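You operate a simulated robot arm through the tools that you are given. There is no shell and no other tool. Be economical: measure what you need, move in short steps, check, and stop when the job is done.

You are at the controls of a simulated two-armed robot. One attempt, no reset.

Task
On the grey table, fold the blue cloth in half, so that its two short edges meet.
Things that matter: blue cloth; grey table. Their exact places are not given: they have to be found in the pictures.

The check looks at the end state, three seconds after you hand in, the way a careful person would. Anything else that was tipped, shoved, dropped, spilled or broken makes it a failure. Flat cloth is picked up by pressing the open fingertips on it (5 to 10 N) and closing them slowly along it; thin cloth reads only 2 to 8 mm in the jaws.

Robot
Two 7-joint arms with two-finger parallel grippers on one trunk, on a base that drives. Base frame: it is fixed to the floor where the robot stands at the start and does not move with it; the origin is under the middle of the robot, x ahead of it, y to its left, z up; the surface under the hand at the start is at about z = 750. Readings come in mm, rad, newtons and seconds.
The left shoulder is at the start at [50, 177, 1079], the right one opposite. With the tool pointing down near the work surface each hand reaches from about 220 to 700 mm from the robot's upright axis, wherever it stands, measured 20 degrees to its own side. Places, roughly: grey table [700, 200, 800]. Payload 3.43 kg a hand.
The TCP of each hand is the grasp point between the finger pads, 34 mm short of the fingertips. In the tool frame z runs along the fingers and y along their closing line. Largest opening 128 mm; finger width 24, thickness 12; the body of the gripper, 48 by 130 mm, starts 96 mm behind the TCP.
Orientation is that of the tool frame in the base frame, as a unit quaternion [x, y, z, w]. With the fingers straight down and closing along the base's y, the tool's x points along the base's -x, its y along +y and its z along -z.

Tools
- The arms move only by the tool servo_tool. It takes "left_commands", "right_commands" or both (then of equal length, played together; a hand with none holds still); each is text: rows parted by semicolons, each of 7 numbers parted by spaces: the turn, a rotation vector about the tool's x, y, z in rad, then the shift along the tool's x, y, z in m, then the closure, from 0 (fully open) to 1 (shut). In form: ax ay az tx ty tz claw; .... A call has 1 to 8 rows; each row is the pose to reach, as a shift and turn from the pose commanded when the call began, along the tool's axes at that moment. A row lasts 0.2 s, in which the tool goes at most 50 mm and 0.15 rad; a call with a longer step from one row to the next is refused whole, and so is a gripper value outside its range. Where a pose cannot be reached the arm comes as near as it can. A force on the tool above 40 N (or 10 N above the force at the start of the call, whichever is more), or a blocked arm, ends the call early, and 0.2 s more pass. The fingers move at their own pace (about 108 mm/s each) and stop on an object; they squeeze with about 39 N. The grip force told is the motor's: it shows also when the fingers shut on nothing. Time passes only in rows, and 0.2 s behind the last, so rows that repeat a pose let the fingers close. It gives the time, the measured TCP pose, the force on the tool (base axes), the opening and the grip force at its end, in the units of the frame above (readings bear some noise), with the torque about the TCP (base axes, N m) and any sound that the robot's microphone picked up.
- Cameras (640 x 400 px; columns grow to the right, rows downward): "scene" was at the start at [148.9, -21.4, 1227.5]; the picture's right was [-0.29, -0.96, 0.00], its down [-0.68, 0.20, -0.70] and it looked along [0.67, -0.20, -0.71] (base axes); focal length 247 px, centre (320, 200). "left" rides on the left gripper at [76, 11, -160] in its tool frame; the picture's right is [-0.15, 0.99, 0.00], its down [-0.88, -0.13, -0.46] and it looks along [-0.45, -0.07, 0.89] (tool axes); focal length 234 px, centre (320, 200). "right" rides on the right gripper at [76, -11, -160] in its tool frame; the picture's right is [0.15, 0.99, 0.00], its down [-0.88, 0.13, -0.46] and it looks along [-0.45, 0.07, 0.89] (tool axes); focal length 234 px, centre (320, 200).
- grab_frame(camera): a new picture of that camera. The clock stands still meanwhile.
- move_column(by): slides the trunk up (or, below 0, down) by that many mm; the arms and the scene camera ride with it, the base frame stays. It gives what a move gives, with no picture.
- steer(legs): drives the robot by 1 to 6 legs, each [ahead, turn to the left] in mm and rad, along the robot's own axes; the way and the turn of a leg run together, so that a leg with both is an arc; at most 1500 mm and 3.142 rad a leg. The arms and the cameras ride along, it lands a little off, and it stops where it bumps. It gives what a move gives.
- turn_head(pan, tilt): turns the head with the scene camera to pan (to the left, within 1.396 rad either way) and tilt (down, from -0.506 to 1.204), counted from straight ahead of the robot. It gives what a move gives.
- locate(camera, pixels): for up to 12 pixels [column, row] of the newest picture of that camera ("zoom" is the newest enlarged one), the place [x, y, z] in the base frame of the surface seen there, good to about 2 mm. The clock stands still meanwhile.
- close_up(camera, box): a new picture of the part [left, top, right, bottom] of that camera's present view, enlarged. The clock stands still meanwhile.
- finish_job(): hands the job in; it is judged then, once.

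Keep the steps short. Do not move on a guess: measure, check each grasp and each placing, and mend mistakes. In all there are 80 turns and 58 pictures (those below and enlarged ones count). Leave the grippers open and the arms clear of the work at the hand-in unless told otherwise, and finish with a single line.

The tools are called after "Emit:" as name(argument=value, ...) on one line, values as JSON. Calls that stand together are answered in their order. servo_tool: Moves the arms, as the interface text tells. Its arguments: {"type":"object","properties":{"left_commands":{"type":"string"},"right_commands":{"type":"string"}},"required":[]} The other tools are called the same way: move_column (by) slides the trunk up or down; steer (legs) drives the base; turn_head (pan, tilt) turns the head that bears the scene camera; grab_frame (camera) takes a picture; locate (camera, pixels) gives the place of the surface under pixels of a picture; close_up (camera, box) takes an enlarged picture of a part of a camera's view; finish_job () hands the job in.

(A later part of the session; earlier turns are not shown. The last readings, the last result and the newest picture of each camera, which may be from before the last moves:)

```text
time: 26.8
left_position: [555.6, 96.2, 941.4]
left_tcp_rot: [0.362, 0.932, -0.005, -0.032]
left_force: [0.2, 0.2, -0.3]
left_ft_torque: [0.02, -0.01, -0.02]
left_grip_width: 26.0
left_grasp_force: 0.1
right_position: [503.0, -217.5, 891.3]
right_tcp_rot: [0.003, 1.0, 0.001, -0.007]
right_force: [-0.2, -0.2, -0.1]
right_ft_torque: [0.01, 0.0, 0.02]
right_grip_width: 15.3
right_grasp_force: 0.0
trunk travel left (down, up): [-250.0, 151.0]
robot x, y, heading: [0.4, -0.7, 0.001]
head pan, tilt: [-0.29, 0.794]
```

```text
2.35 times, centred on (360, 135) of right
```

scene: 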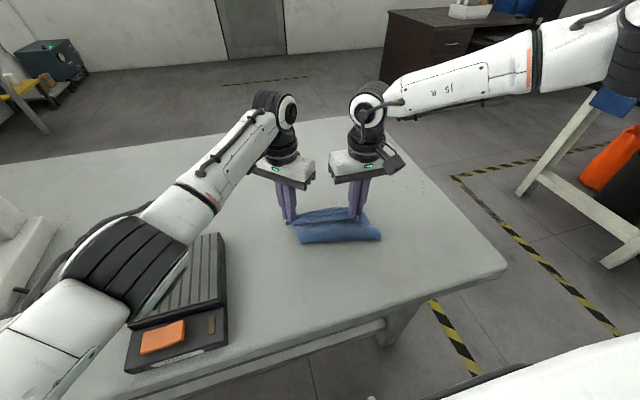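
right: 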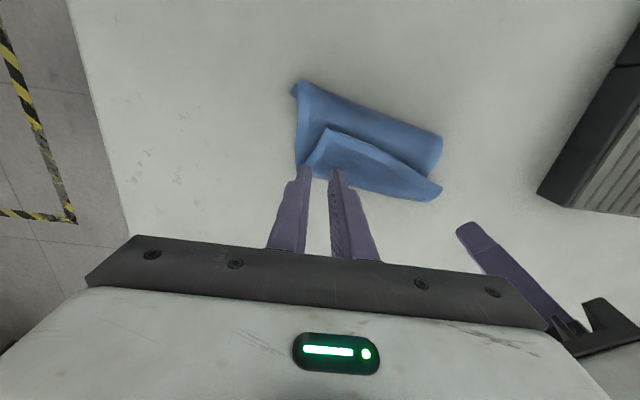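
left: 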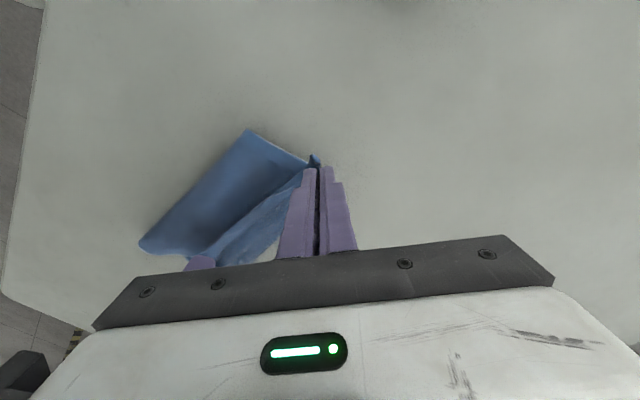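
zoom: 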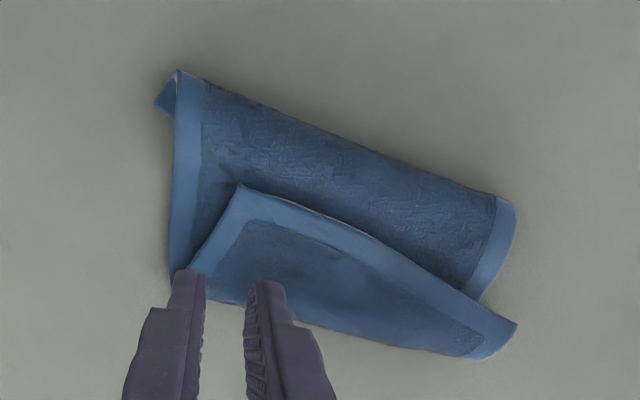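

Now it's clear: the carried edge folded back on itself. Its corners are at R (476,−212) and L (533,−50), on top of a crease at x≈535–549. I'll look from the left hand's new place to see the layers at the left end.

Emit:
grab_frame(camera="left")

```text
24 pictures are left
```

left: 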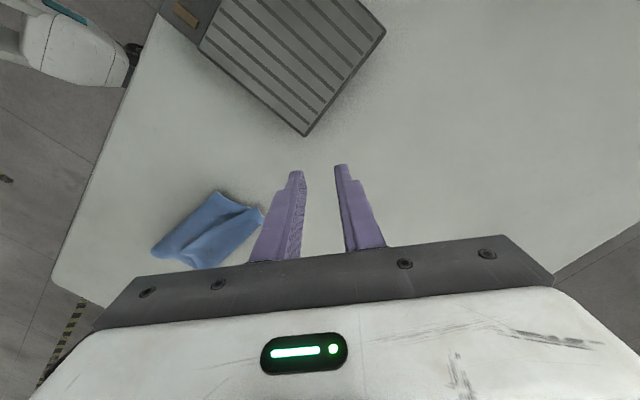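

I'll retire the right hand up and to the right, and bring the left hand (untilted) over the flap's left corner at about (545,−61).

Emit:
servo_tool(left_commands="-0.01 -0.01 0 -0.016 -0.020 0 0.8; -0.02 -0.02 0 -0.033 -0.041 0.01 0.8; -0.03 -0.03 0 -0.049 -0.062 0.03 0.8; -0.045 -0.045 0 -0.065 -0.082 0.05 0.8; -0.045 -0.045 0 -0.082 -0.103 0.07 0.8; -0.045 -0.045 0 -0.098 -0.123 0.091 0.8; -0.045 -0.045 0 -0.098 -0.123 0.091 0.8", right_commands="0 0 0 0.014 -0.014 -0.01 0.88; 0 0 0 0.028 -0.028 -0.02 0.88; 0 0 0 0.042 -0.042 -0.03 0.88; 0 0 0 0.056 -0.056 -0.03 0.88; 0 0 0 0.07 -0.07 -0.03 0.88; 0 0 0 0.083 -0.083 -0.03 0.88; 0 0 0 0.083 -0.083 -0.03 0.88")

Emit:
close_up(camera="left", box=[180, 80, 420, 230])

Emit:
close_up(camera="scene", box=[270, 180, 400, 266])

```text
time: 28.4
left_position: [537.8, -58.9, 849.4]
left_tcp_rot: [0.362, 0.932, 0.008, 0.0]
left_force: [0.0, 0.3, 0.6]
left_ft_torque: [0.03, -0.02, -0.01]
left_grip_width: 25.5
left_grasp_force: 0.1
right_position: [421.4, -301.3, 922.4]
right_tcp_rot: [0.001, 1.0, 0.001, -0.006]
right_force: [0.5, -0.2, -1.2]
right_ft_torque: [-0.02, -0.01, -0.01]
right_grip_width: 15.5
right_grasp_force: 0.1
trunk travel left (down, up): [-250.0, 151.0]
robot x, y, heading: [1.0, -4.2, 0.001]
head pan, tilt: [-0.29, 0.794]
```

```text
2.67 times, centred on (300, 155) of left
```

zoom: 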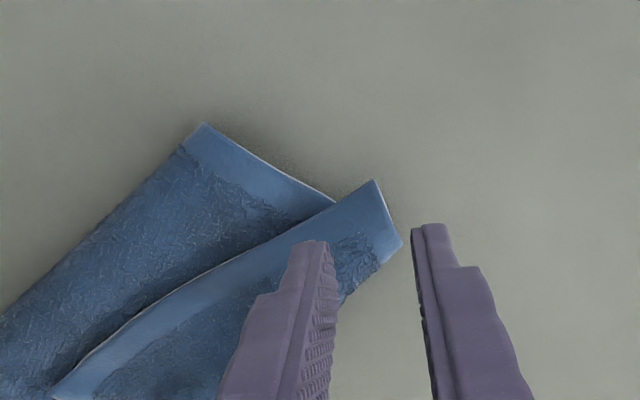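

```text
4.65 times, centred on (335, 223) of scene
```

zoom: 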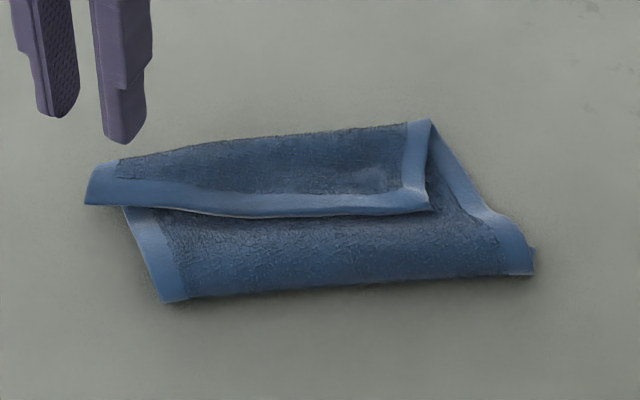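

The flap's left end overhangs the stack, with its corner at zoom-left (373,182). I'll measure it with the left camera.

Emit:
grab_frame(camera="left")

Emit:
locate(camera="left", pixels=[[319, 151], [328, 169], [303, 157], [318, 165], [256, 128], [311, 185], [285, 165]])

```text
21 pictures are left
```

left: 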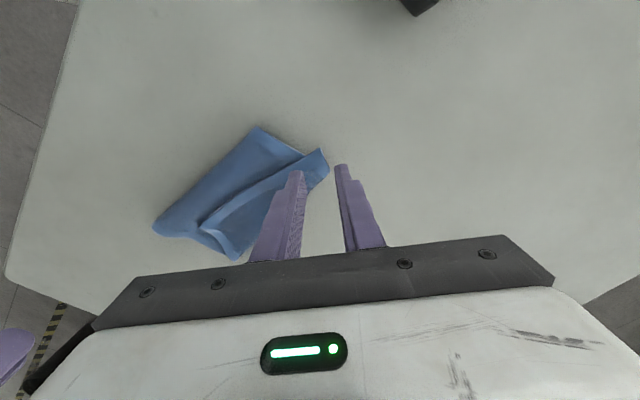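

```text
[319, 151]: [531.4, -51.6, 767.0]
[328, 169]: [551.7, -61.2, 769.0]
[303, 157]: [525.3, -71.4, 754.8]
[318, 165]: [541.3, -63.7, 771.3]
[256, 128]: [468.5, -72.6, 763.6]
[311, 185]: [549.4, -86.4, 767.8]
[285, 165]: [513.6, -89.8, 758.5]
```

Flap end spans (531,−52) to (552,−61), with its top at z≈769. I'll centre on (540,−68) and lower toward it in steps.

Emit:
servo_tool(left_commands="0 0 0 -0.0075 -0.0053 0 0.8; 0 0 0 -0.0075 -0.0053 0.02 0.8; 0 0 0 -0.0075 -0.0053 0.04 0.8; 0 0 0 -0.0075 -0.0053 0.050 0.8; 0 0 0 -0.0075 -0.0053 0.054 0.8; 0 0 0 -0.0075 -0.0053 0.056 0.8; 0 0 0 -0.0075 -0.0053 0.056 0.8")

```text
time: 30.0
left_position: [540.3, -68.5, 792.0]
left_tcp_rot: [0.363, 0.932, 0.007, -0.002]
left_force: [0.6, 0.6, 1.2]
left_ft_torque: [-0.02, 0.02, -0.01]
left_grip_width: 25.8
left_grasp_force: 0.2
right_position: [421.5, -301.2, 922.6]
right_tcp_rot: [0.002, 1.0, 0.001, -0.005]
right_force: [0.2, -0.3, 0.4]
right_ft_torque: [-0.04, -0.02, -0.02]
right_grip_width: 15.4
right_grasp_force: 0.0
trunk travel left (down, up): [-250.0, 151.0]
robot x, y, heading: [3.1, 4.0, -0.002]
head pan, tilt: [-0.29, 0.794]
```

Tips at z≈758 with 1 N. A little further down, then a slow close.

Emit:
servo_tool(left_commands="0 0 0 0 0 0.002 0.8; 0 0 0 0 0 0.002 0.83; 0 0 0 0 0 0.002 0.87; 0 0 0 0 0 0.002 0.91; 0 0 0 0 0 0.002 0.95; 0 0 0 0 0 0.002 1; 0 0 0 0 0 0.002 1; 0 0 0 0 0 0.002 1")

Emit:
close_up(camera="left", box=[180, 80, 420, 230])

```text
time: 31.8
left_position: [540.2, -69.9, 792.0]
left_tcp_rot: [0.361, 0.932, 0.007, -0.001]
left_force: [-0.2, -0.8, 2.4]
left_ft_torque: [-0.03, 0.0, 0.0]
left_grip_width: 4.3
left_grasp_force: 39.0
right_position: [421.0, -300.8, 921.2]
right_tcp_rot: [0.003, 1.0, 0.0, -0.005]
right_force: [0.9, 0.3, -0.3]
right_ft_torque: [-0.01, -0.04, 0.0]
right_grip_width: 15.5
right_grasp_force: 0.1
trunk travel left (down, up): [-250.0, 151.0]
robot x, y, heading: [-2.6, -5.9, 0.001]
head pan, tilt: [-0.29, 0.794]
```

```text
2.67 times, centred on (300, 155) of left
```

zoom: 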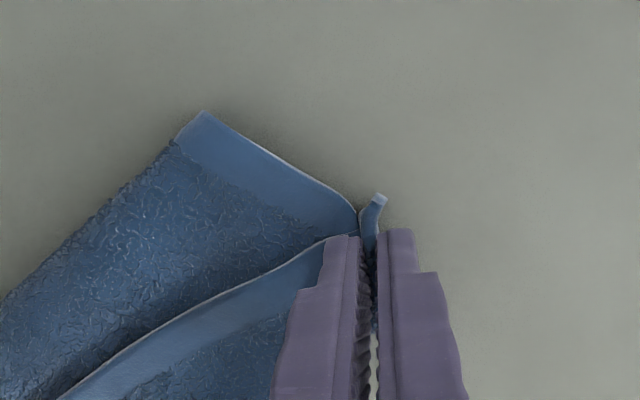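

The grip is 4.3 mm. I'll lift 70 mm and see which layer comes.

Emit:
servo_tool(left_commands="0 0 0 0 0 -0.015 1; 0 0 0 0 0 -0.030 1; 0 0 0 0 0 -0.045 1; 0 0 0 0 0 -0.060 1; 0 0 0 0 0 -0.070 1; 0 0 0 0 0 -0.070 1")

Emit:
close_up(camera="scene", box=[260, 160, 400, 260])

```text
time: 33.2
left_position: [545.5, -61.0, 857.5]
left_tcp_rot: [0.355, 0.935, 0.01, -0.002]
left_force: [-0.3, -0.1, -1.0]
left_ft_torque: [0.01, 0.0, -0.01]
left_grip_width: 4.2
left_grasp_force: 38.7
right_position: [421.5, -302.2, 922.1]
right_tcp_rot: [0.002, 1.0, 0.001, -0.006]
right_force: [-0.4, 0.0, 0.1]
right_ft_torque: [-0.05, -0.01, 0.04]
right_grip_width: 15.5
right_grasp_force: 0.2
trunk travel left (down, up): [-250.0, 151.0]
robot x, y, heading: [-1.2, -0.6, -0.001]
head pan, tilt: [-0.29, 0.794]
```

```text
4.00 times, centred on (330, 210) of scene
```

zoom: 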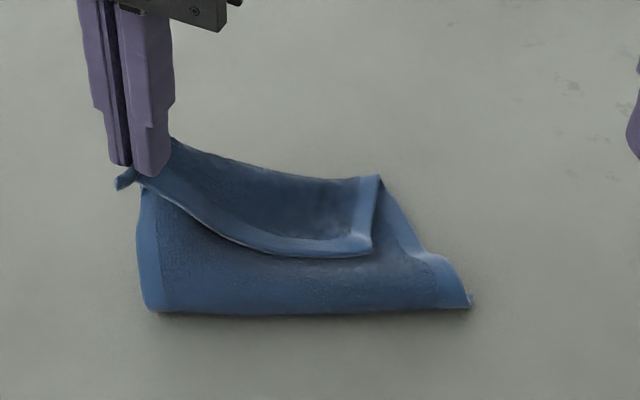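

The corner is held and the top panel comes with it. The fold is skewed underneath, so I'll unfold: carry this corner back over toward the robot, to about (372,−50), so the cloth lies flat for a clean second try.

Emit:
servo_tool(left_commands="0 0 0 0.0136 -0.0107 -0.020 1; 0 0 0 0.034 -0.0268 -0.032 1; 0 0 0 0.0544 -0.0428 -0.036 1; 0 0 0 0.0748 -0.0589 -0.034 1; 0 0 0 0.0952 -0.0749 -0.022 1; 0 0 0 0.1156 -0.091 -0.002 1; 0 0 0 0.136 -0.107 0.020 1; 0 0 0 0.136 -0.107 0.040 1")

Emit:
close_up(camera="scene", box=[230, 160, 430, 310])

```text
time: 35.0
left_position: [365.2, -58.9, 820.5]
left_tcp_rot: [0.361, 0.932, 0.008, -0.001]
left_force: [0.1, 0.3, 0.4]
left_ft_torque: [0.0, -0.01, 0.01]
left_grip_width: 4.0
left_grasp_force: 38.6
right_position: [420.5, -301.6, 919.9]
right_tcp_rot: [0.003, 1.0, 0.001, -0.005]
right_force: [0.8, -0.1, 0.3]
right_ft_torque: [0.01, -0.01, -0.01]
right_grip_width: 15.4
right_grasp_force: 0.1
trunk travel left (down, up): [-250.0, 151.0]
robot x, y, heading: [-0.9, 1.7, -0.001]
head pan, tilt: [-0.29, 0.794]
```

```text
2.67 times, centred on (330, 235) of scene
```

zoom: 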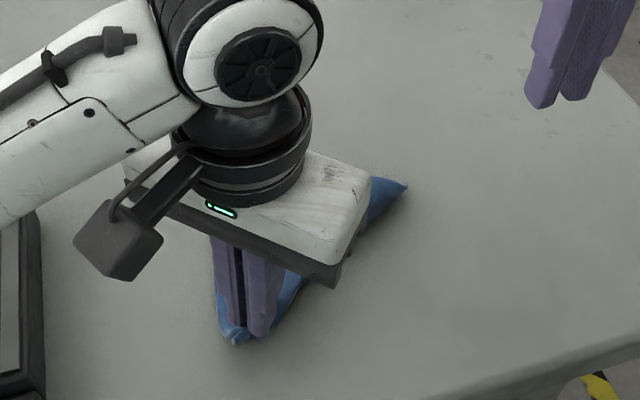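

The left corner is back near the robot. I'll lower it to the table still gripped, then look with the right camera for the other corner.

Emit:
servo_tool(left_commands="0 0 0 0 0 0.012 1; 0 0 0 0 0 0.024 1; 0 0 0 0 0 0.029 1; 0 0 0 0 0 0.029 1")

Emit:
grab_frame(camera="right")

```text
time: 36.0
left_position: [367.9, -58.7, 793.0]
left_tcp_rot: [0.363, 0.932, 0.006, 0.002]
left_force: [1.8, -1.4, 26.1]
left_ft_torque: [-0.2, -0.31, 0.08]
left_grip_width: 3.8
left_grasp_force: 38.7
right_position: [420.0, -302.2, 922.8]
right_tcp_rot: [0.003, 1.0, 0.0, -0.005]
right_force: [-0.4, 0.1, 0.4]
right_ft_torque: [0.03, -0.02, -0.01]
right_grip_width: 15.4
right_grasp_force: 0.1
trunk travel left (down, up): [-250.0, 151.0]
robot x, y, heading: [0.3, 0.2, 0.003]
head pan, tilt: [-0.29, 0.794]
```

```text
17 pictures are left
```

right: 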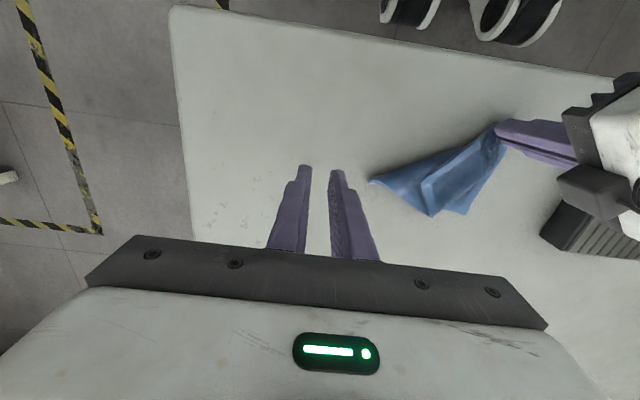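

Taking an enlarged right view of the cloth to tell the layers apart.

Emit:
close_up(camera="right", box=[350, 100, 550, 225])

Emit:
locate(camera="right", pixels=[[374, 181], [430, 212], [465, 210], [425, 180], [445, 150], [490, 185], [498, 150], [400, 190]])

```text
3.20 times, centred on (450, 162) of right
```

zoom: 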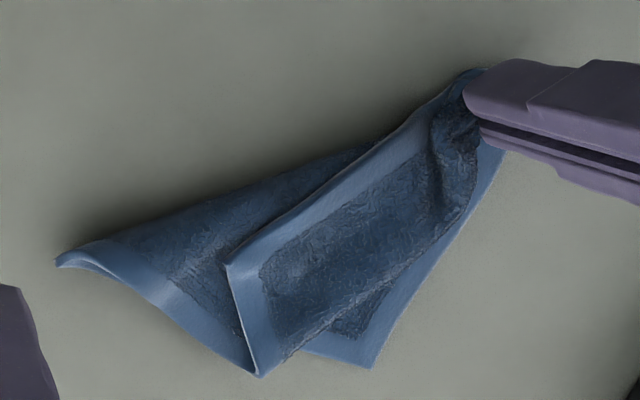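

```text
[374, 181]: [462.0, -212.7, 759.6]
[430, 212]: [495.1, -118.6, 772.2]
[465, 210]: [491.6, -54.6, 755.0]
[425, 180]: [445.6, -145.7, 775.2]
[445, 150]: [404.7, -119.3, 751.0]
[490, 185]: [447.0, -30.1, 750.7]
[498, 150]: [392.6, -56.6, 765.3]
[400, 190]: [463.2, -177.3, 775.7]
```

The right corner of the carried edge is at zoom (228,265) = (446,−146), lying on top. The far-left corner is on the table near (491,−54). I'll release the left hand, back it off, and bring the right hand above its corner at 45° yaw.

Emit:
servo_tool(left_commands="0 0 0 0 0 -0.003 0.95; 0 0 0 0 0 -0.003 0.85; 0 0 0 0 0 -0.005 0.8; 0 0 0 0 0 -0.03 0.8; 0 0 0 0.005 0.005 -0.06 0.8; 0 0 0 0.03 0.03 -0.09 0.8; 0 0 0 0.06 0.06 -0.10 0.8; 0 0 0 0.09 0.09 -0.10 0.8")

Emit:
servo_tool(right_commands="0 0 -0.13 -0.003 0.022 0 0.8; 0 0 -0.26 -0.007 0.044 0 0.8; 0 0 -0.39 -0.012 0.066 0.01 0.8; 0 0 -0.52 -0.016 0.088 0.025 0.8; 0 0 -0.65 -0.020 0.11 0.035 0.8; 0 0 -0.785 -0.025 0.140 0.05 0.8; 0 0 -0.785 -0.029 0.177 0.06 0.8; 0 0 -0.785 -0.029 0.177 0.06 0.8")

Emit:
close_up(camera="right", box=[200, 60, 440, 220])

```text
time: 37.8
left_position: [362.7, 68.4, 893.1]
left_tcp_rot: [0.362, 0.932, 0.007, -0.001]
left_force: [0.4, 0.2, 0.8]
left_ft_torque: [0.0, -0.03, 0.01]
left_grip_width: 25.5
left_grasp_force: 0.2
right_position: [420.5, -301.1, 922.7]
right_tcp_rot: [0.003, 1.0, 0.0, -0.005]
right_force: [0.2, 0.2, -1.1]
right_ft_torque: [-0.02, -0.04, -0.02]
right_grip_width: 15.6
right_grasp_force: 0.1
trunk travel left (down, up): [-250.0, 151.0]
robot x, y, heading: [-0.8, 3.1, 0.002]
head pan, tilt: [-0.29, 0.794]
```

```text
time: 39.6
left_position: [362.6, 67.1, 893.0]
left_tcp_rot: [0.362, 0.932, 0.007, -0.002]
left_force: [-0.3, -0.1, 1.0]
left_ft_torque: [0.02, 0.02, 0.02]
left_grip_width: 25.7
left_grasp_force: 0.0
right_position: [438.0, -140.5, 866.9]
right_tcp_rot: [-0.38, 0.925, 0.003, -0.004]
right_force: [-0.1, 0.3, 0.7]
right_ft_torque: [0.03, -0.01, -0.02]
right_grip_width: 25.8
right_grasp_force: 0.0
right hand out of reach, approached as far as the arm can: row 7, 8
trunk travel left (down, up): [-250.0, 151.0]
robot x, y, heading: [-0.7, 3.2, -0.004]
head pan, tilt: [-0.29, 0.794]
```

```text
2.50 times, centred on (320, 140) of right
```

zoom: 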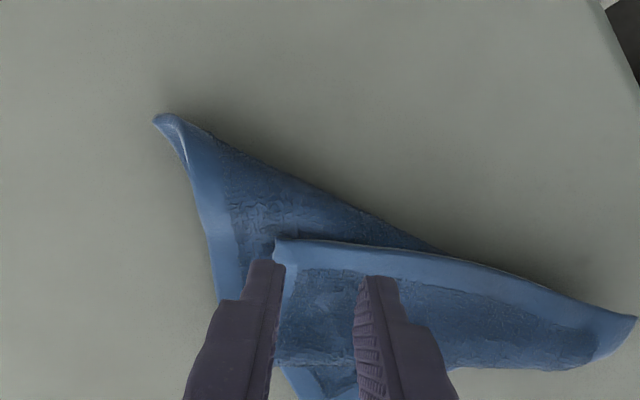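

The right hand has the corner in view at zoom (278,240), between the fingers and hem. Measuring it and its edges.

Emit:
locate(camera="zoom", pixels=[[281, 244], [340, 249], [277, 350], [320, 290], [160, 118], [632, 322], [300, 390]])

```text
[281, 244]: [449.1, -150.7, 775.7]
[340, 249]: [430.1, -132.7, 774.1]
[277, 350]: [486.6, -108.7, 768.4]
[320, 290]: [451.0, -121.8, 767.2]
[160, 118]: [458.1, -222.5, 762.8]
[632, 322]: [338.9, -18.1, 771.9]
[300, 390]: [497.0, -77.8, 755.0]
```

Corner at (449,−151,776). I'll ease the yaw slightly, centre on (445,−133) and lower gently.

Emit:
servo_tool(right_commands="0 0 0.08 -0.005 0 0 0.8; 0 0 0.16 -0.010 0 0.01 0.8; 0 0 0.16 -0.0103 0.0004 0.03 0.8; 0 0 0.16 -0.0103 0.0004 0.05 0.8; 0 0 0.16 -0.0103 0.0004 0.06 0.8; 0 0 0.16 -0.0103 0.0004 0.068 0.8; 0 0 0.16 -0.0103 0.0004 0.073 0.8; 0 0 0.16 -0.0103 0.0004 0.073 0.8")

```text
time: 41.4
left_position: [361.8, 66.5, 893.0]
left_tcp_rot: [0.362, 0.932, 0.007, -0.001]
left_force: [-0.6, -0.2, -0.6]
left_ft_torque: [-0.02, 0.03, 0.03]
left_grip_width: 25.7
left_grasp_force: 0.2
right_position: [431.3, -160.9, 812.1]
right_tcp_rot: [-0.305, 0.952, 0.003, -0.004]
right_force: [0.3, -0.2, 0.6]
right_ft_torque: [-0.01, 0.01, -0.02]
right_grip_width: 25.7
right_grasp_force: 0.1
right hand out of reach, approached as far as the arm can: row 1, 2, 3, 4, 5, 6, 7, 8
trunk travel left (down, up): [-250.0, 151.0]
robot x, y, heading: [1.0, 0.1, -0.002]
head pan, tilt: [-0.29, 0.794]
```

The right wrist keeps hitting a limit with this inward yaw. I'll test with the yaw fully removed: raise a little and go to (447,−135).

Emit:
servo_tool(right_commands="0 0 0.14 0 0 -0.010 0.8; 0 0 0.28 0 0 -0.018 0.8; 0 0 0.42 -0.005 0.003 -0.018 0.8; 0 0 0.56 -0.010 0.006 -0.018 0.8; 0 0 0.62 -0.018 0.008 -0.018 0.8; 0 0 0.62 -0.028 0.0118 -0.018 0.8; 0 0 0.62 -0.028 0.0118 -0.018 0.8")

```text
time: 43.0
left_position: [361.3, 67.1, 893.4]
left_tcp_rot: [0.362, 0.932, 0.007, -0.002]
left_force: [0.6, 0.2, -0.4]
left_ft_torque: [-0.02, -0.01, 0.0]
left_grip_width: 25.7
left_grasp_force: 0.1
right_position: [436.7, -152.7, 837.6]
right_tcp_rot: [0.0, 1.0, 0.001, -0.004]
right_force: [0.4, -0.5, -0.3]
right_ft_torque: [0.02, 0.01, 0.0]
right_grip_width: 25.5
right_grasp_force: 0.1
right hand out of reach, approached as far as the arm can: row 4, 5, 6, 7
trunk travel left (down, up): [-250.0, 151.0]
robot x, y, heading: [-2.5, 0.9, 0.003]
head pan, tilt: [-0.29, 0.794]
```

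Even straight it stops at y≈−153, so it's a positional limit on the right arm's inward side, not the yaw. Both hands are above everything, so I'll turn the robot 0.2 rad to the left. That puts the cloth further to its right.

Emit:
steer(legs=[[0, 0.2]])

Emit:
grab_frame(camera="scene")

```text
time: 44.1
left_position: [340.7, 138.2, 892.3]
left_tcp_rot: [0.267, 0.964, 0.007, -0.003]
left_force: [-0.2, 1.1, -0.7]
left_ft_torque: [-0.01, 0.0, -0.02]
left_grip_width: 25.7
left_grasp_force: 0.1
right_position: [457.7, -60.7, 836.9]
right_tcp_rot: [-0.1, 0.995, 0.001, -0.004]
right_force: [-1.0, 0.2, 0.4]
right_ft_torque: [-0.01, -0.05, 0.02]
right_grip_width: 25.7
right_grasp_force: 0.0
trunk travel left (down, up): [-250.0, 151.0]
robot x, y, heading: [-0.8, 1.8, 0.201]
head pan, tilt: [-0.29, 0.794]
```

```text
14 pictures are left
```

scene: 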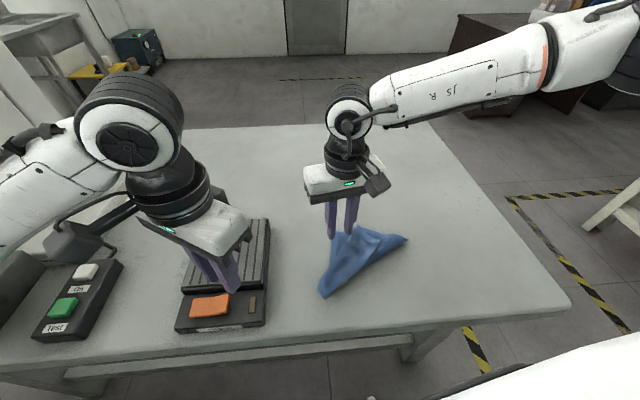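

The robot turned cleanly. Now the right hand goes to above the corner at (447,−134), with yaw about 50°.

Emit:
servo_tool(right_commands="0 0 -0.13 0.004 -0.012 0 0.8; 0 0 -0.26 0.009 -0.024 0 0.8; 0 0 -0.39 0.013 -0.036 0 0.8; 0 0 -0.52 0.018 -0.050 0 0.8; 0 0 -0.65 0.025 -0.069 0 0.8; 0 0 -0.65 0.025 -0.069 0.02 0.8; 0 0 -0.65 0.025 -0.069 0.025 0.8; 0 0 -0.65 0.025 -0.069 0.025 0.8")

Emit:
close_up(camera="right", box=[200, 80, 440, 230])

Emit:
locate(camera="zoom", pixels=[[320, 150], [320, 200], [320, 240], [240, 200], [400, 200], [200, 100]])

```text
time: 46.0
left_position: [341.2, 138.5, 893.6]
left_tcp_rot: [0.266, 0.964, 0.007, -0.002]
left_force: [-0.4, 0.1, -0.3]
left_ft_torque: [-0.03, 0.02, -0.01]
left_grip_width: 25.5
left_grasp_force: 0.0
right_position: [447.8, -134.8, 811.6]
right_tcp_rot: [-0.413, 0.911, 0.002, -0.005]
right_force: [0.0, -0.2, -0.7]
right_ft_torque: [0.01, 0.03, -0.01]
right_grip_width: 25.5
right_grasp_force: 0.1
trunk travel left (down, up): [-250.0, 151.0]
robot x, y, heading: [-1.6, -2.8, 0.206]
head pan, tilt: [-0.29, 0.794]
```

```text
2.67 times, centred on (320, 155) of right
```

zoom: 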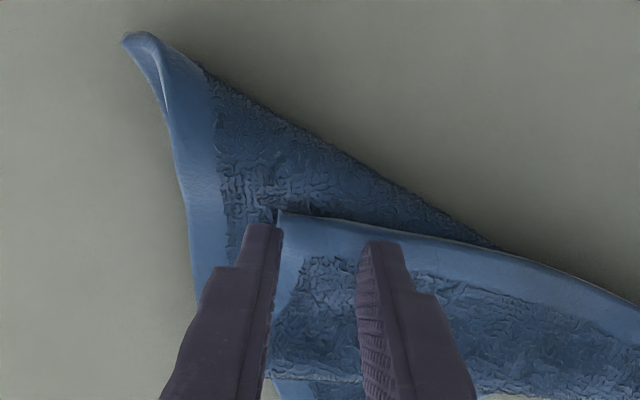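

```text
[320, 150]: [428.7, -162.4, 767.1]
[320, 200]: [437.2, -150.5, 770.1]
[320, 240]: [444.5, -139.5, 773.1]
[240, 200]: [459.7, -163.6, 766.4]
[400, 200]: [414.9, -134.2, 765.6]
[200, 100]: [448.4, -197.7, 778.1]
```

The corner is at zoom (281,212) with the left finger just off its edge. I'll shift 6 mm along the closing line so both tips sit on the flap, press lightly, and close slowly.

Emit:
servo_tool(right_commands="0 0 0 -0.001 0.006 0 0.8; 0 0 0 -0.001 0.006 0.005 0.8; 0 0 0 -0.001 0.006 0.010 0.81; 0 0 0 -0.001 0.006 0.014 0.85; 0 0 0 -0.001 0.006 0.014 0.89; 0 0 0 -0.001 0.006 0.014 0.94; 0 0 0 -0.001 0.006 0.014 1; 0 0 0 -0.001 0.006 0.014 1")

Emit:
close_up(camera="right", box=[200, 80, 440, 230])

```text
time: 47.8
left_position: [341.0, 137.9, 893.3]
left_tcp_rot: [0.266, 0.964, 0.007, -0.003]
left_force: [0.0, 0.3, 0.5]
left_ft_torque: [0.02, -0.01, 0.0]
left_grip_width: 25.5
left_grasp_force: 0.1
right_position: [444.0, -129.6, 797.1]
right_tcp_rot: [-0.413, 0.911, 0.002, -0.005]
right_force: [-0.1, 0.3, 1.0]
right_ft_torque: [0.01, 0.04, 0.0]
right_grip_width: 3.0
right_grasp_force: 37.1
trunk travel left (down, up): [-250.0, 151.0]
robot x, y, heading: [1.3, -2.1, 0.196]
head pan, tilt: [-0.29, 0.794]
```

```text
2.67 times, centred on (320, 155) of right
```

zoom: 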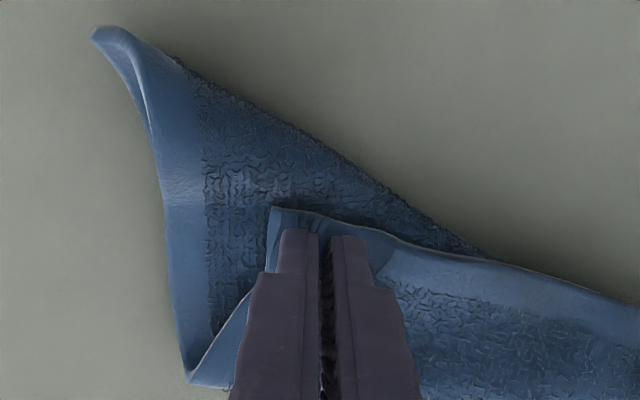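

The grip is 3.0 mm, with only the flap corner in the jaws. I'll lift 80 mm and carry it over toward the robot and outward, to about (334,−200).

Emit:
servo_tool(right_commands="0 0 0 0 0 -0.03 1; 0 0 0 0.005 0.001 -0.06 1; 0 0 0 0.03 0.009 -0.085 1; 0 0 0 0.062 0.018 -0.09 1; 0 0 0 0.094 0.027 -0.085 1; 0 0 0 0.125 0.0366 -0.06 1; 0 0 0 0.125 0.0366 -0.035 1; 0 0 0 0.125 0.0366 -0.010 1")

Emit:
grab_frame(camera="scene")

```text
time: 49.5
left_position: [340.5, 137.7, 892.7]
left_tcp_rot: [0.266, 0.964, 0.007, -0.002]
left_force: [-0.2, 0.1, -0.6]
left_ft_torque: [0.02, 0.02, 0.01]
left_grip_width: 25.8
left_grasp_force: 0.1
right_position: [333.9, -199.2, 809.9]
right_tcp_rot: [-0.412, 0.911, 0.002, -0.005]
right_force: [0.4, 0.5, 0.7]
right_ft_torque: [0.03, 0.01, -0.02]
right_grip_width: 2.6
right_grasp_force: 37.6
trunk travel left (down, up): [-250.0, 151.0]
robot x, y, heading: [-0.0, 0.5, 0.201]
head pan, tilt: [-0.29, 0.794]
```

```text
11 pictures are left
```

scene: 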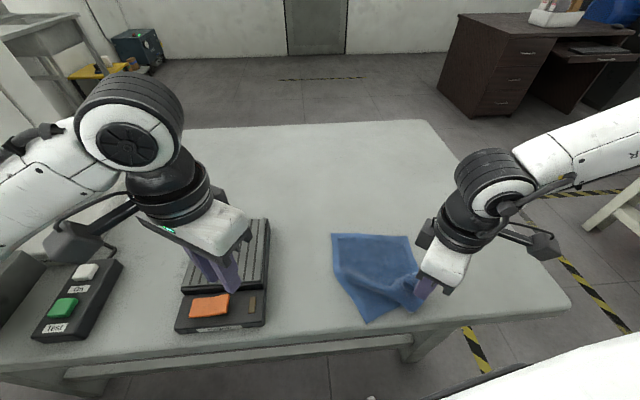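

Excellent, the cloth is almost fully unfolded: far corners at (332,234) and (406,237), near-left at (367,321), near-right in the right hand. Measuring them.

Emit:
locate(camera="scene", pixels=[[333, 236], [405, 238], [368, 319], [337, 275], [408, 262], [375, 265], [395, 302], [412, 306]])

```text
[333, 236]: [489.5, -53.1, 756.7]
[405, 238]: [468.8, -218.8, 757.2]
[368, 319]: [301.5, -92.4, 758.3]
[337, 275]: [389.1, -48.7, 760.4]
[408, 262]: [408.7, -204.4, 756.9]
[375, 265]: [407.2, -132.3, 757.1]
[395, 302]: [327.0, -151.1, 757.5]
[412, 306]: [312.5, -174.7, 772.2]
```

The cloth lies nearly flat and closer in. Its far corners are (489.5,−53) and (469,−219), and the right hand still holds the near-right corner, about 12 mm inside the edge. There is more reach margin now, so I'll fold one corner at a time: carry the right corner along an arc to above (459,−200), tilting as I go so the tail rolls over.

Emit:
servo_tool(right_commands="0 0 0 -0.0033 -0.0038 -0.025 1; -0.045 0.040 0 -0.0099 -0.0113 -0.045 1; -0.09 0.079 0 -0.023 -0.0263 -0.062 1; -0.15 0.132 0 -0.0382 -0.0436 -0.065 1; -0.211 0.185 0 -0.0527 -0.0602 -0.062 1; -0.271 0.237 0 -0.0659 -0.0752 -0.052 1; -0.316 0.277 0 -0.0778 -0.0887 -0.042 1; -0.316 0.277 0 -0.0778 -0.0887 -0.042 1")

```text
time: 51.4
left_position: [340.8, 136.6, 892.8]
left_tcp_rot: [0.266, 0.964, 0.007, -0.002]
left_force: [0.5, -0.9, 1.2]
left_ft_torque: [-0.04, 0.0, -0.02]
left_grip_width: 25.4
left_grasp_force: 0.1
right_position: [403.7, -174.6, 868.1]
right_tcp_rot: [-0.401, 0.891, 0.087, -0.194]
right_force: [0.8, -0.3, 0.3]
right_ft_torque: [-0.04, -0.03, -0.01]
right_grip_width: 2.8
right_grasp_force: 38.1
right hand out of reach, approached as far as the arm can: row 6, 7, 8
trunk travel left (down, up): [-250.0, 151.0]
robot x, y, heading: [1.3, -0.6, 0.2]
head pan, tilt: [-0.29, 0.794]
```

With tilt the right hand stops at x=404, having drifted to y=−175. I'll take most of the tilt out and continue to (455,−200,840).

Emit:
servo_tool(right_commands="0.09 -0.079 0 0 -0.004 0 1; 0.18 -0.158 0 -0.003 -0.012 0 1; 0.23 -0.20 0 -0.008 -0.026 0.001 1; 0.23 -0.20 0 -0.014 -0.044 0.003 1; 0.23 -0.20 0 -0.0194 -0.060 0.0042 1; 0.23 -0.20 0 -0.0194 -0.060 0.0042 1")

Emit:
close_up(camera="scene", box=[300, 190, 500, 340])

```text
time: 52.8
left_position: [341.6, 137.6, 893.6]
left_tcp_rot: [0.267, 0.964, 0.006, -0.003]
left_force: [0.1, -0.6, -0.1]
left_ft_torque: [0.02, 0.01, 0.01]
left_grip_width: 25.8
left_grasp_force: 0.0
right_position: [455.5, -198.4, 838.3]
right_tcp_rot: [-0.412, 0.909, 0.024, -0.058]
right_force: [0.4, 0.7, 0.3]
right_ft_torque: [0.05, 0.06, 0.02]
right_grip_width: 2.7
right_grasp_force: 37.2
trunk travel left (down, up): [-250.0, 151.0]
robot x, y, heading: [0.1, 1.4, 0.202]
head pan, tilt: [-0.29, 0.794]
```

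```text
2.67 times, centred on (400, 265) of scene
```

zoom: 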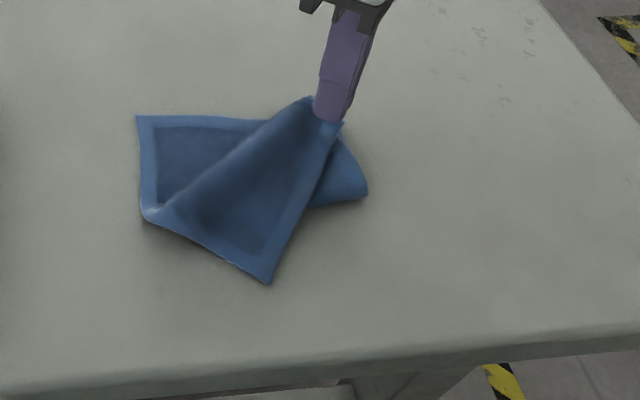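

Very clear view: the panel is over, the right corner is above its target, and the near-left corner waits at zoom (268,282). I'll lower the right to about 25 mm above the bottom layer, let it drop by opening, and lift away.

Emit:
servo_tool(right_commands="0 0 0 -0.003 -0.003 0.012 1; 0 0 0 -0.005 -0.005 0.024 1; 0 0 0 -0.005 -0.005 0.024 0.6; 0 0 0 -0.005 -0.005 0.024 0.6; 0 0 0 -0.005 -0.005 0 0.6; 0 0 0 -0.005 -0.005 -0.04 0.6; 0 0 0 0.015 -0.035 -0.08 0.6; 0 0 0 0.035 -0.07 -0.09 0.6")

Emit:
close_up(camera="scene", box=[310, 210, 450, 315])

Emit:
locate(camera="zoom", pixels=[[132, 108], [140, 270], [270, 260], [350, 340], [380, 150], [420, 110], [440, 160], [480, 220], [320, 110]])

```text
refused: row 7 steps farther than a row can; nothing moved
```

```text
3.81 times, centred on (380, 262) of scene
```

zoom: 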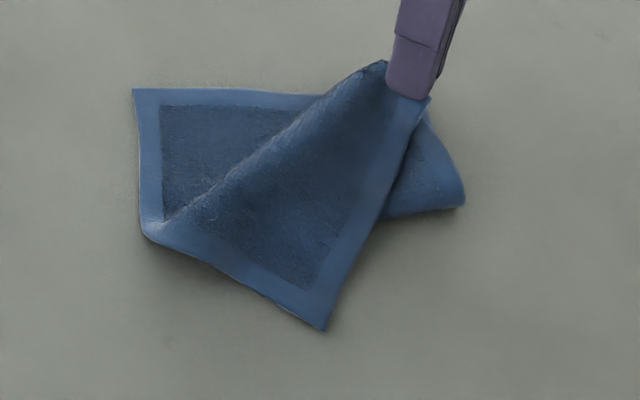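

```text
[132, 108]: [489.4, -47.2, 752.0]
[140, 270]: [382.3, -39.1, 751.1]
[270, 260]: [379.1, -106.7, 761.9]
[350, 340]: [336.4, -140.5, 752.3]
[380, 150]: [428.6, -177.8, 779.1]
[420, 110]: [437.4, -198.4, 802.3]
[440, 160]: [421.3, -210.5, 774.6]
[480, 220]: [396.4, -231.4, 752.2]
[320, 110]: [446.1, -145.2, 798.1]
```

The call was refused for step size and nothing moved. The same move with shorter steps:

Emit:
servo_tool(right_commands="0 0 0 -0.003 -0.003 0.012 1; 0 0 0 -0.005 -0.005 0.024 1; 0 0 0 -0.005 -0.005 0.024 0.6; 0 0 0 -0.005 -0.005 0.024 0.6; 0 0 0 -0.005 -0.005 -0.005 0.6; 0 0 0 -0.005 -0.005 -0.045 0.6; 0 0 0 0.010 -0.025 -0.075 0.6; 0 0 0 0.025 -0.05 -0.09 0.6")

Emit:
close_up(camera="scene", box=[310, 210, 450, 315])

Emit:
locate(camera="zoom", pixels=[[135, 92], [325, 326], [300, 300], [350, 100], [400, 95], [430, 110], [410, 130], [460, 190], [145, 230], [270, 270]])

```text
time: 54.5
left_position: [340.8, 137.6, 891.8]
left_tcp_rot: [0.267, 0.964, 0.007, -0.003]
left_force: [0.7, -0.5, 0.0]
left_ft_torque: [0.0, -0.03, 0.01]
left_grip_width: 25.8
left_grasp_force: 0.0
right_position: [456.0, -220.3, 929.1]
right_tcp_rot: [-0.409, 0.91, 0.023, -0.057]
right_force: [-0.2, 0.0, 0.0]
right_ft_torque: [-0.01, 0.01, 0.01]
right_grip_width: 51.0
right_grasp_force: 0.0
right hand out of reach, approached as far as the arm can: row 7, 8
trunk travel left (down, up): [-250.0, 151.0]
robot x, y, heading: [0.2, 0.4, 0.202]
head pan, tilt: [-0.29, 0.794]
```

```text
3.81 times, centred on (380, 262) of scene
```

zoom: 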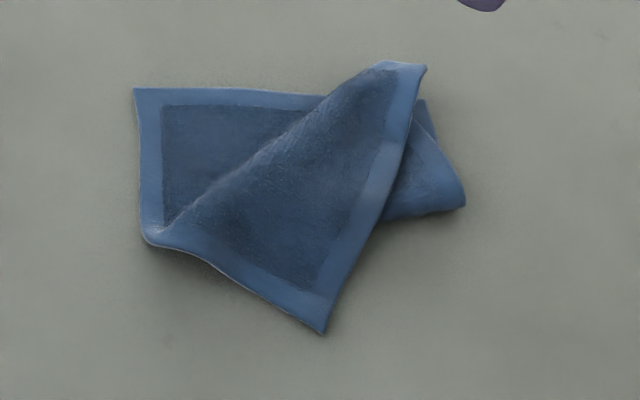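

```text
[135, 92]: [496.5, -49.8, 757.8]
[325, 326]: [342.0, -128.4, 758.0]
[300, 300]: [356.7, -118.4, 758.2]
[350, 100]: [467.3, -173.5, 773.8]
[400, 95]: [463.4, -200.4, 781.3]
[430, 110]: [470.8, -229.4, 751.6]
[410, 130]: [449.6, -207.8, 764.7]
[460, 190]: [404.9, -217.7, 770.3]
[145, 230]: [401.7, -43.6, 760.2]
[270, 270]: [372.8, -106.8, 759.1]
```

Excellent: the right corner flopped outward the right way and lies by the far-right corner. Now for the left. I'll turn the robot back by 0.2 rad, which also takes the right hand off the work.

Emit:
steer(legs=[[0, -0.2]])

```text
time: 55.7
left_position: [360.4, 67.4, 893.3]
left_tcp_rot: [0.362, 0.932, 0.007, -0.002]
left_force: [0.3, 0.5, 0.3]
left_ft_torque: [0.03, 0.01, 0.02]
left_grip_width: 25.6
left_grasp_force: 0.0
right_position: [402.1, -306.3, 926.4]
right_tcp_rot: [-0.314, 0.947, 0.03, -0.054]
right_force: [0.8, -0.4, 0.7]
right_ft_torque: [0.02, 0.01, 0.03]
right_grip_width: 51.3
right_grasp_force: 0.0
trunk travel left (down, up): [-250.0, 151.0]
robot x, y, heading: [-1.9, 2.4, -0.004]
head pan, tilt: [-0.29, 0.794]
```

Now the left hand goes above the near-left corner, to (358,−124,840), turning its yaw so the fingers straddle the corner.

Emit:
servo_tool(left_commands="0 0 -0.136 -0.018 -0.020 0 0.8; 0 0 -0.272 -0.036 -0.040 0 0.8; 0 0 -0.408 -0.054 -0.060 0 0.8; 0 0 -0.543 -0.073 -0.081 0.01 0.8; 0 0 -0.679 -0.091 -0.102 0.02 0.8; 0 0 -0.815 -0.109 -0.122 0.035 0.8; 0 0 -0.95 -0.127 -0.142 0.053 0.8; 0 0 -0.95 -0.127 -0.142 0.053 0.8")

Emit:
close_up(camera="left", box=[200, 80, 440, 230])

Emit:
locate(camera="zoom", pixels=[[320, 140], [320, 170], [320, 200], [320, 230], [260, 200], [380, 200]])

```text
time: 57.5
left_position: [359.7, -123.7, 837.1]
left_tcp_rot: [-0.104, 0.995, 0.007, 0.002]
left_force: [0.6, -0.2, 0.4]
left_ft_torque: [0.01, -0.03, 0.0]
left_grip_width: 25.6
left_grasp_force: 0.1
right_position: [403.2, -307.6, 926.1]
right_tcp_rot: [-0.315, 0.947, 0.029, -0.054]
right_force: [1.0, -0.8, -0.7]
right_ft_torque: [0.03, 0.05, -0.02]
right_grip_width: 51.3
right_grasp_force: 0.1
trunk travel left (down, up): [-250.0, 151.0]
robot x, y, heading: [1.1, -0.7, -0.002]
head pan, tilt: [-0.29, 0.794]
```

```text
2.67 times, centred on (320, 155) of left
```

zoom: 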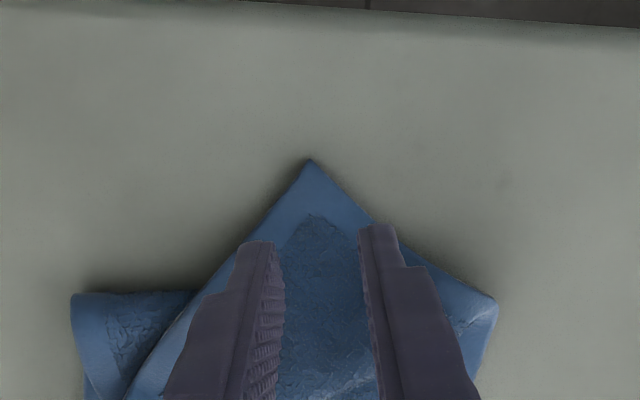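

```text
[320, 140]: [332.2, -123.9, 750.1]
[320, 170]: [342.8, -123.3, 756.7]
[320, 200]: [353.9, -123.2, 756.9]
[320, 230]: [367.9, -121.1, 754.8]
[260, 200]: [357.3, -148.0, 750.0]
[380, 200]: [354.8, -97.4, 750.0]
```

Well centred: the tip is about (339,−127), 20 mm ahead of the TCP. Lowering to contact.

Emit:
servo_tool(left_commands="0 0 0 0.001 0 0.02 0.8; 0 0 0 0.001 0 0.04 0.8; 0 0 0 0.001 0 0.045 0.8; 0 0 0 0.001 0 0.048 0.8; 0 0 0 0.001 0 0.050 0.8; 0 0 0 0.001 0 0.050 0.8")

```text
time: 58.9
left_position: [359.0, -122.8, 788.0]
left_tcp_rot: [-0.104, 0.995, 0.008, 0.003]
left_force: [1.9, 0.4, 3.9]
left_ft_torque: [-0.03, -0.08, 0.03]
left_grip_width: 25.6
left_grasp_force: 0.1
right_position: [402.6, -307.3, 927.4]
right_tcp_rot: [-0.316, 0.947, 0.029, -0.054]
right_force: [-0.3, 0.6, -0.9]
right_ft_torque: [0.0, -0.02, -0.02]
right_grip_width: 51.0
right_grasp_force: 0.1
trunk travel left (down, up): [-250.0, 151.0]
robot x, y, heading: [1.5, -1.1, 0.003]
head pan, tilt: [-0.29, 0.794]
```

Contact at 3.9 N. A hair more pressure, then the slow close.

Emit:
servo_tool(left_commands="0 0 0 0 0 0.001 0.82; 0 0 0 0 0 0.001 0.85; 0 0 0 0 0 0.001 0.88; 0 0 0 0 0 0.001 0.91; 0 0 0 0 0 0.001 0.95; 0 0 0 0 0 0.001 1; 0 0 0 0 0 0.001 1; 0 0 0 0 0 0.001 1")

```text
time: 60.7
left_position: [358.9, -121.6, 787.0]
left_tcp_rot: [-0.103, 0.995, 0.007, 0.003]
left_force: [-0.9, -1.6, 16.0]
left_ft_torque: [0.0, -0.04, -0.01]
left_grip_width: 2.4
left_grasp_force: 37.3
right_position: [402.8, -307.3, 927.0]
right_tcp_rot: [-0.316, 0.947, 0.029, -0.054]
right_force: [0.3, 0.0, -0.2]
right_ft_torque: [0.01, -0.01, -0.02]
right_grip_width: 51.3
right_grasp_force: 0.1
trunk travel left (down, up): [-250.0, 151.0]
robot x, y, heading: [-2.6, 0.3, -0.004]
head pan, tilt: [-0.29, 0.794]
```

The left holds 2.4 mm. Now I'll carry it over to about (475,−67), lifting about 70 mm and turning the hand with the panel as it swings, with the right arm well clear.

Emit:
servo_tool(left_commands="0 0 0.13 0 0 -0.020 1; 0 0 0.26 -0.0125 0.003 -0.045 1; 0 0 0.39 -0.0337 0.008 -0.065 1; 0 0 0.52 -0.0562 0.0134 -0.070 1; 0 0 0.65 -0.0786 0.0188 -0.070 1; 0 0 0.78 -0.0998 0.0238 -0.065 1; 0 0 0.91 -0.116 0.0277 -0.060 1; 0 0 1.0 -0.1248 0.0298 -0.052 1")

Emit:
close_up(camera="scene", box=[240, 170, 420, 305])

```text
time: 62.5
left_position: [475.1, -68.5, 838.5]
left_tcp_rot: [0.387, 0.922, 0.008, -0.001]
left_force: [-0.1, 0.3, -0.3]
left_ft_torque: [-0.01, 0.0, 0.0]
left_grip_width: 0.0
left_grasp_force: 33.3
right_position: [402.9, -306.9, 926.9]
right_tcp_rot: [-0.315, 0.947, 0.029, -0.055]
right_force: [-0.3, -0.1, -0.3]
right_ft_torque: [0.02, -0.01, -0.02]
right_grip_width: 51.3
right_grasp_force: 0.1
trunk travel left (down, up): [-250.0, 151.0]
robot x, y, heading: [-1.8, -1.8, -0.002]
head pan, tilt: [-0.29, 0.794]
```

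```text
2.96 times, centred on (330, 238) of scene
```

zoom: 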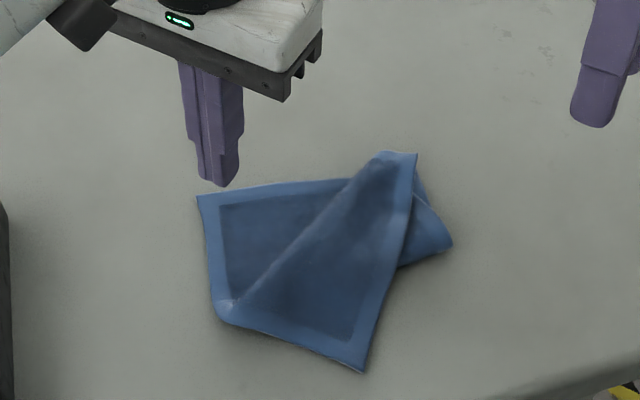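

The left lost its grip (0.0 mm) and the cloth lies as before. I'll measure the corners from this picture and retry with a deeper pinch.

Emit:
locate(camera="zoom", pixels=[[363, 369], [200, 198], [416, 157], [420, 185], [355, 355], [222, 315], [385, 310], [380, 158]])

```text
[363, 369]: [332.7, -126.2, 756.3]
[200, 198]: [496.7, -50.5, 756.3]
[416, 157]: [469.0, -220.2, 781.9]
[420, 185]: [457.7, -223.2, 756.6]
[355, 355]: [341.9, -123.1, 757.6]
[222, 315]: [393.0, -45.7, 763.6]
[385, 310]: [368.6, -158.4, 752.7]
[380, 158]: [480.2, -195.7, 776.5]
```

The right side is perfect: the top corner at (469,−220) meets the bottom corner at (469,−219). Returning the left hand over the near-left corner (331,−126), with a slightly wider opening and a deeper position.

Emit:
servo_tool(left_commands="0 0 -0.13 0 0 -0.02 0.95; 0 0 -0.26 0.006 -0.016 -0.02 0.85; 0 0 -0.39 0.013 -0.035 -0.02 0.75; 0 0 -0.52 0.021 -0.055 -0.02 0.75; 0 0 -0.65 0.029 -0.076 -0.02 0.75; 0 0 -0.78 0.038 -0.100 -0.01 0.75; 0 0 -0.91 0.0469 -0.1235 0.005 0.75; 0 0 -1.0 0.0469 -0.1235 0.035 0.75")

Emit:
close_up(camera="left", box=[220, 100, 420, 225])

Emit:
locate(camera="zoom", pixels=[[320, 150], [320, 180], [320, 210], [320, 240], [300, 180], [340, 180]])

```text
time: 64.3
left_position: [354.0, -121.9, 804.3]
left_tcp_rot: [-0.104, 0.995, 0.007, 0.002]
left_force: [0.7, 1.0, 0.4]
left_ft_torque: [0.0, 0.0, -0.02]
left_grip_width: 32.0
left_grasp_force: 0.1
right_position: [403.2, -306.7, 927.1]
right_tcp_rot: [-0.315, 0.947, 0.03, -0.054]
right_force: [-0.5, -0.4, -0.7]
right_ft_torque: [0.02, 0.01, -0.01]
right_grip_width: 51.6
right_grasp_force: 0.1
trunk travel left (down, up): [-250.0, 151.0]
robot x, y, heading: [-2.5, -0.8, -0.002]
head pan, tilt: [-0.29, 0.794]
```

```text
3.20 times, centred on (320, 162) of left
```

zoom: 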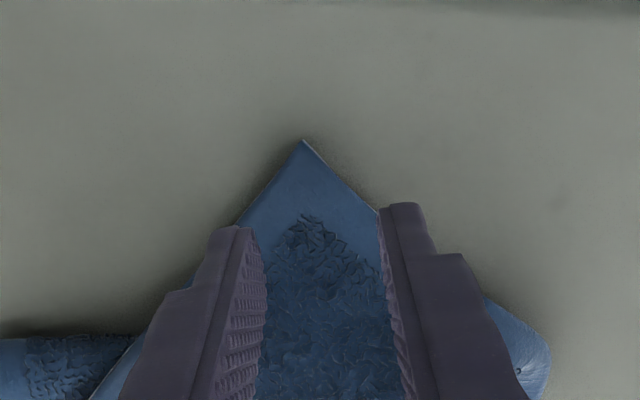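

```text
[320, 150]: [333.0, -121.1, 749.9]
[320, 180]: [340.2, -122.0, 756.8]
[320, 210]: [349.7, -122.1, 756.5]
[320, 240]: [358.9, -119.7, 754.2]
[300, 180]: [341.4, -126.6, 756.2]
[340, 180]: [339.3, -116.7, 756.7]
```

Tip at about (330,−125), 4 mm off the centreline. I'll shift by that, go 3 mm deeper, and press down.

Emit:
servo_tool(left_commands="0 0 0 -0.003 -0.004 0 0.77; 0 0 0 -0.003 -0.004 0.008 0.77; 0 0 0 -0.003 -0.004 0.013 0.77; 0 0 0 -0.003 -0.004 0.0155 0.77; 0 0 0 -0.003 -0.004 0.0175 0.77; 0 0 0 -0.003 -0.004 0.0175 0.77")

```text
time: 65.7
left_position: [358.2, -123.7, 787.1]
left_tcp_rot: [-0.103, 0.995, 0.006, 0.003]
left_force: [2.2, -0.4, 12.0]
left_ft_torque: [-0.12, -0.16, 0.02]
left_grip_width: 29.7
left_grasp_force: 0.1
right_position: [403.1, -305.9, 928.0]
right_tcp_rot: [-0.316, 0.947, 0.029, -0.054]
right_force: [-0.1, -0.6, -0.9]
right_ft_torque: [0.02, 0.01, 0.02]
right_grip_width: 51.1
right_grasp_force: 0.0
trunk travel left (down, up): [-250.0, 151.0]
robot x, y, heading: [-1.4, 2.7, -0.004]
head pan, tilt: [-0.29, 0.794]
```

12 N is a touch high, so I'll ease 0.5 mm and close slowly.

Emit:
servo_tool(left_commands="0 0 0 0 0 -0.0005 0.79; 0 0 0 0 0 -0.0005 0.82; 0 0 0 0 0 -0.0005 0.85; 0 0 0 0 0 -0.0005 0.88; 0 0 0 0 0 -0.0005 0.91; 0 0 0 0 0 -0.0005 0.95; 0 0 0 0 0 -0.0005 1; 0 0 0 0 0 -0.0005 1")

Emit:
servo_tool(left_commands="0 0 0 0 0 -0.008 1; 0 0 0 0 0 -0.016 1; 0 0 0 0 0 -0.025 1; 0 0 0 0 0 -0.025 1")

```text
time: 67.5
left_position: [356.6, -124.5, 787.0]
left_tcp_rot: [-0.104, 0.995, 0.006, 0.003]
left_force: [-0.1, -0.4, 14.7]
left_ft_torque: [-0.06, -0.04, 0.01]
left_grip_width: 3.6
left_grasp_force: 37.3
right_position: [402.2, -305.0, 928.6]
right_tcp_rot: [-0.316, 0.947, 0.029, -0.053]
right_force: [0.1, -0.5, 0.0]
right_ft_torque: [0.0, -0.03, 0.0]
right_grip_width: 51.3
right_grasp_force: 0.0
trunk travel left (down, up): [-250.0, 151.0]
robot x, y, heading: [0.4, -2.6, 0.002]
head pan, tilt: [-0.29, 0.794]
```

```text
time: 68.5
left_position: [356.7, -122.6, 809.9]
left_tcp_rot: [-0.103, 0.995, 0.007, 0.002]
left_force: [0.6, 0.1, -0.6]
left_ft_torque: [-0.02, 0.0, -0.02]
left_grip_width: 3.5
left_grasp_force: 37.4
right_position: [403.7, -306.4, 926.4]
right_tcp_rot: [-0.315, 0.947, 0.029, -0.054]
right_force: [-0.3, -0.2, -0.1]
right_ft_torque: [-0.02, -0.01, 0.03]
right_grip_width: 51.2
right_grasp_force: 0.1
trunk travel left (down, up): [-250.0, 151.0]
robot x, y, heading: [-3.0, 0.8, -0.001]
head pan, tilt: [-0.29, 0.794]
```

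It still holds 3.5 mm after the lift. Carrying it over to (474,−66), turning with the panel as before.

Emit:
servo_tool(left_commands="0 0 0.13 -0.005 0.001 -0.020 1; 0 0 0.26 -0.018 0.0045 -0.038 1; 0 0 0.39 -0.036 0.009 -0.048 1; 0 0 0.52 -0.0562 0.0134 -0.050 1; 0 0 0.65 -0.0786 0.0195 -0.050 1; 0 0 0.78 -0.0998 0.025 -0.045 1; 0 0 0.91 -0.116 0.029 -0.035 1; 0 0 1.0 -0.1262 0.0315 -0.022 1")

```text
time: 70.3
left_position: [473.5, -68.0, 833.3]
left_tcp_rot: [0.386, 0.922, 0.007, -0.002]
left_force: [0.0, -0.3, 0.4]
left_ft_torque: [0.0, -0.03, 0.1]
left_grip_width: 3.1
left_grasp_force: 37.5
right_position: [403.0, -306.9, 927.9]
right_tcp_rot: [-0.315, 0.947, 0.029, -0.054]
right_force: [-0.6, 0.3, -0.3]
right_ft_torque: [0.0, -0.01, -0.01]
right_grip_width: 51.2
right_grasp_force: 0.0
trunk travel left (down, up): [-250.0, 151.0]
robot x, y, heading: [0.4, 1.2, 0.001]
head pan, tilt: [-0.29, 0.794]
```

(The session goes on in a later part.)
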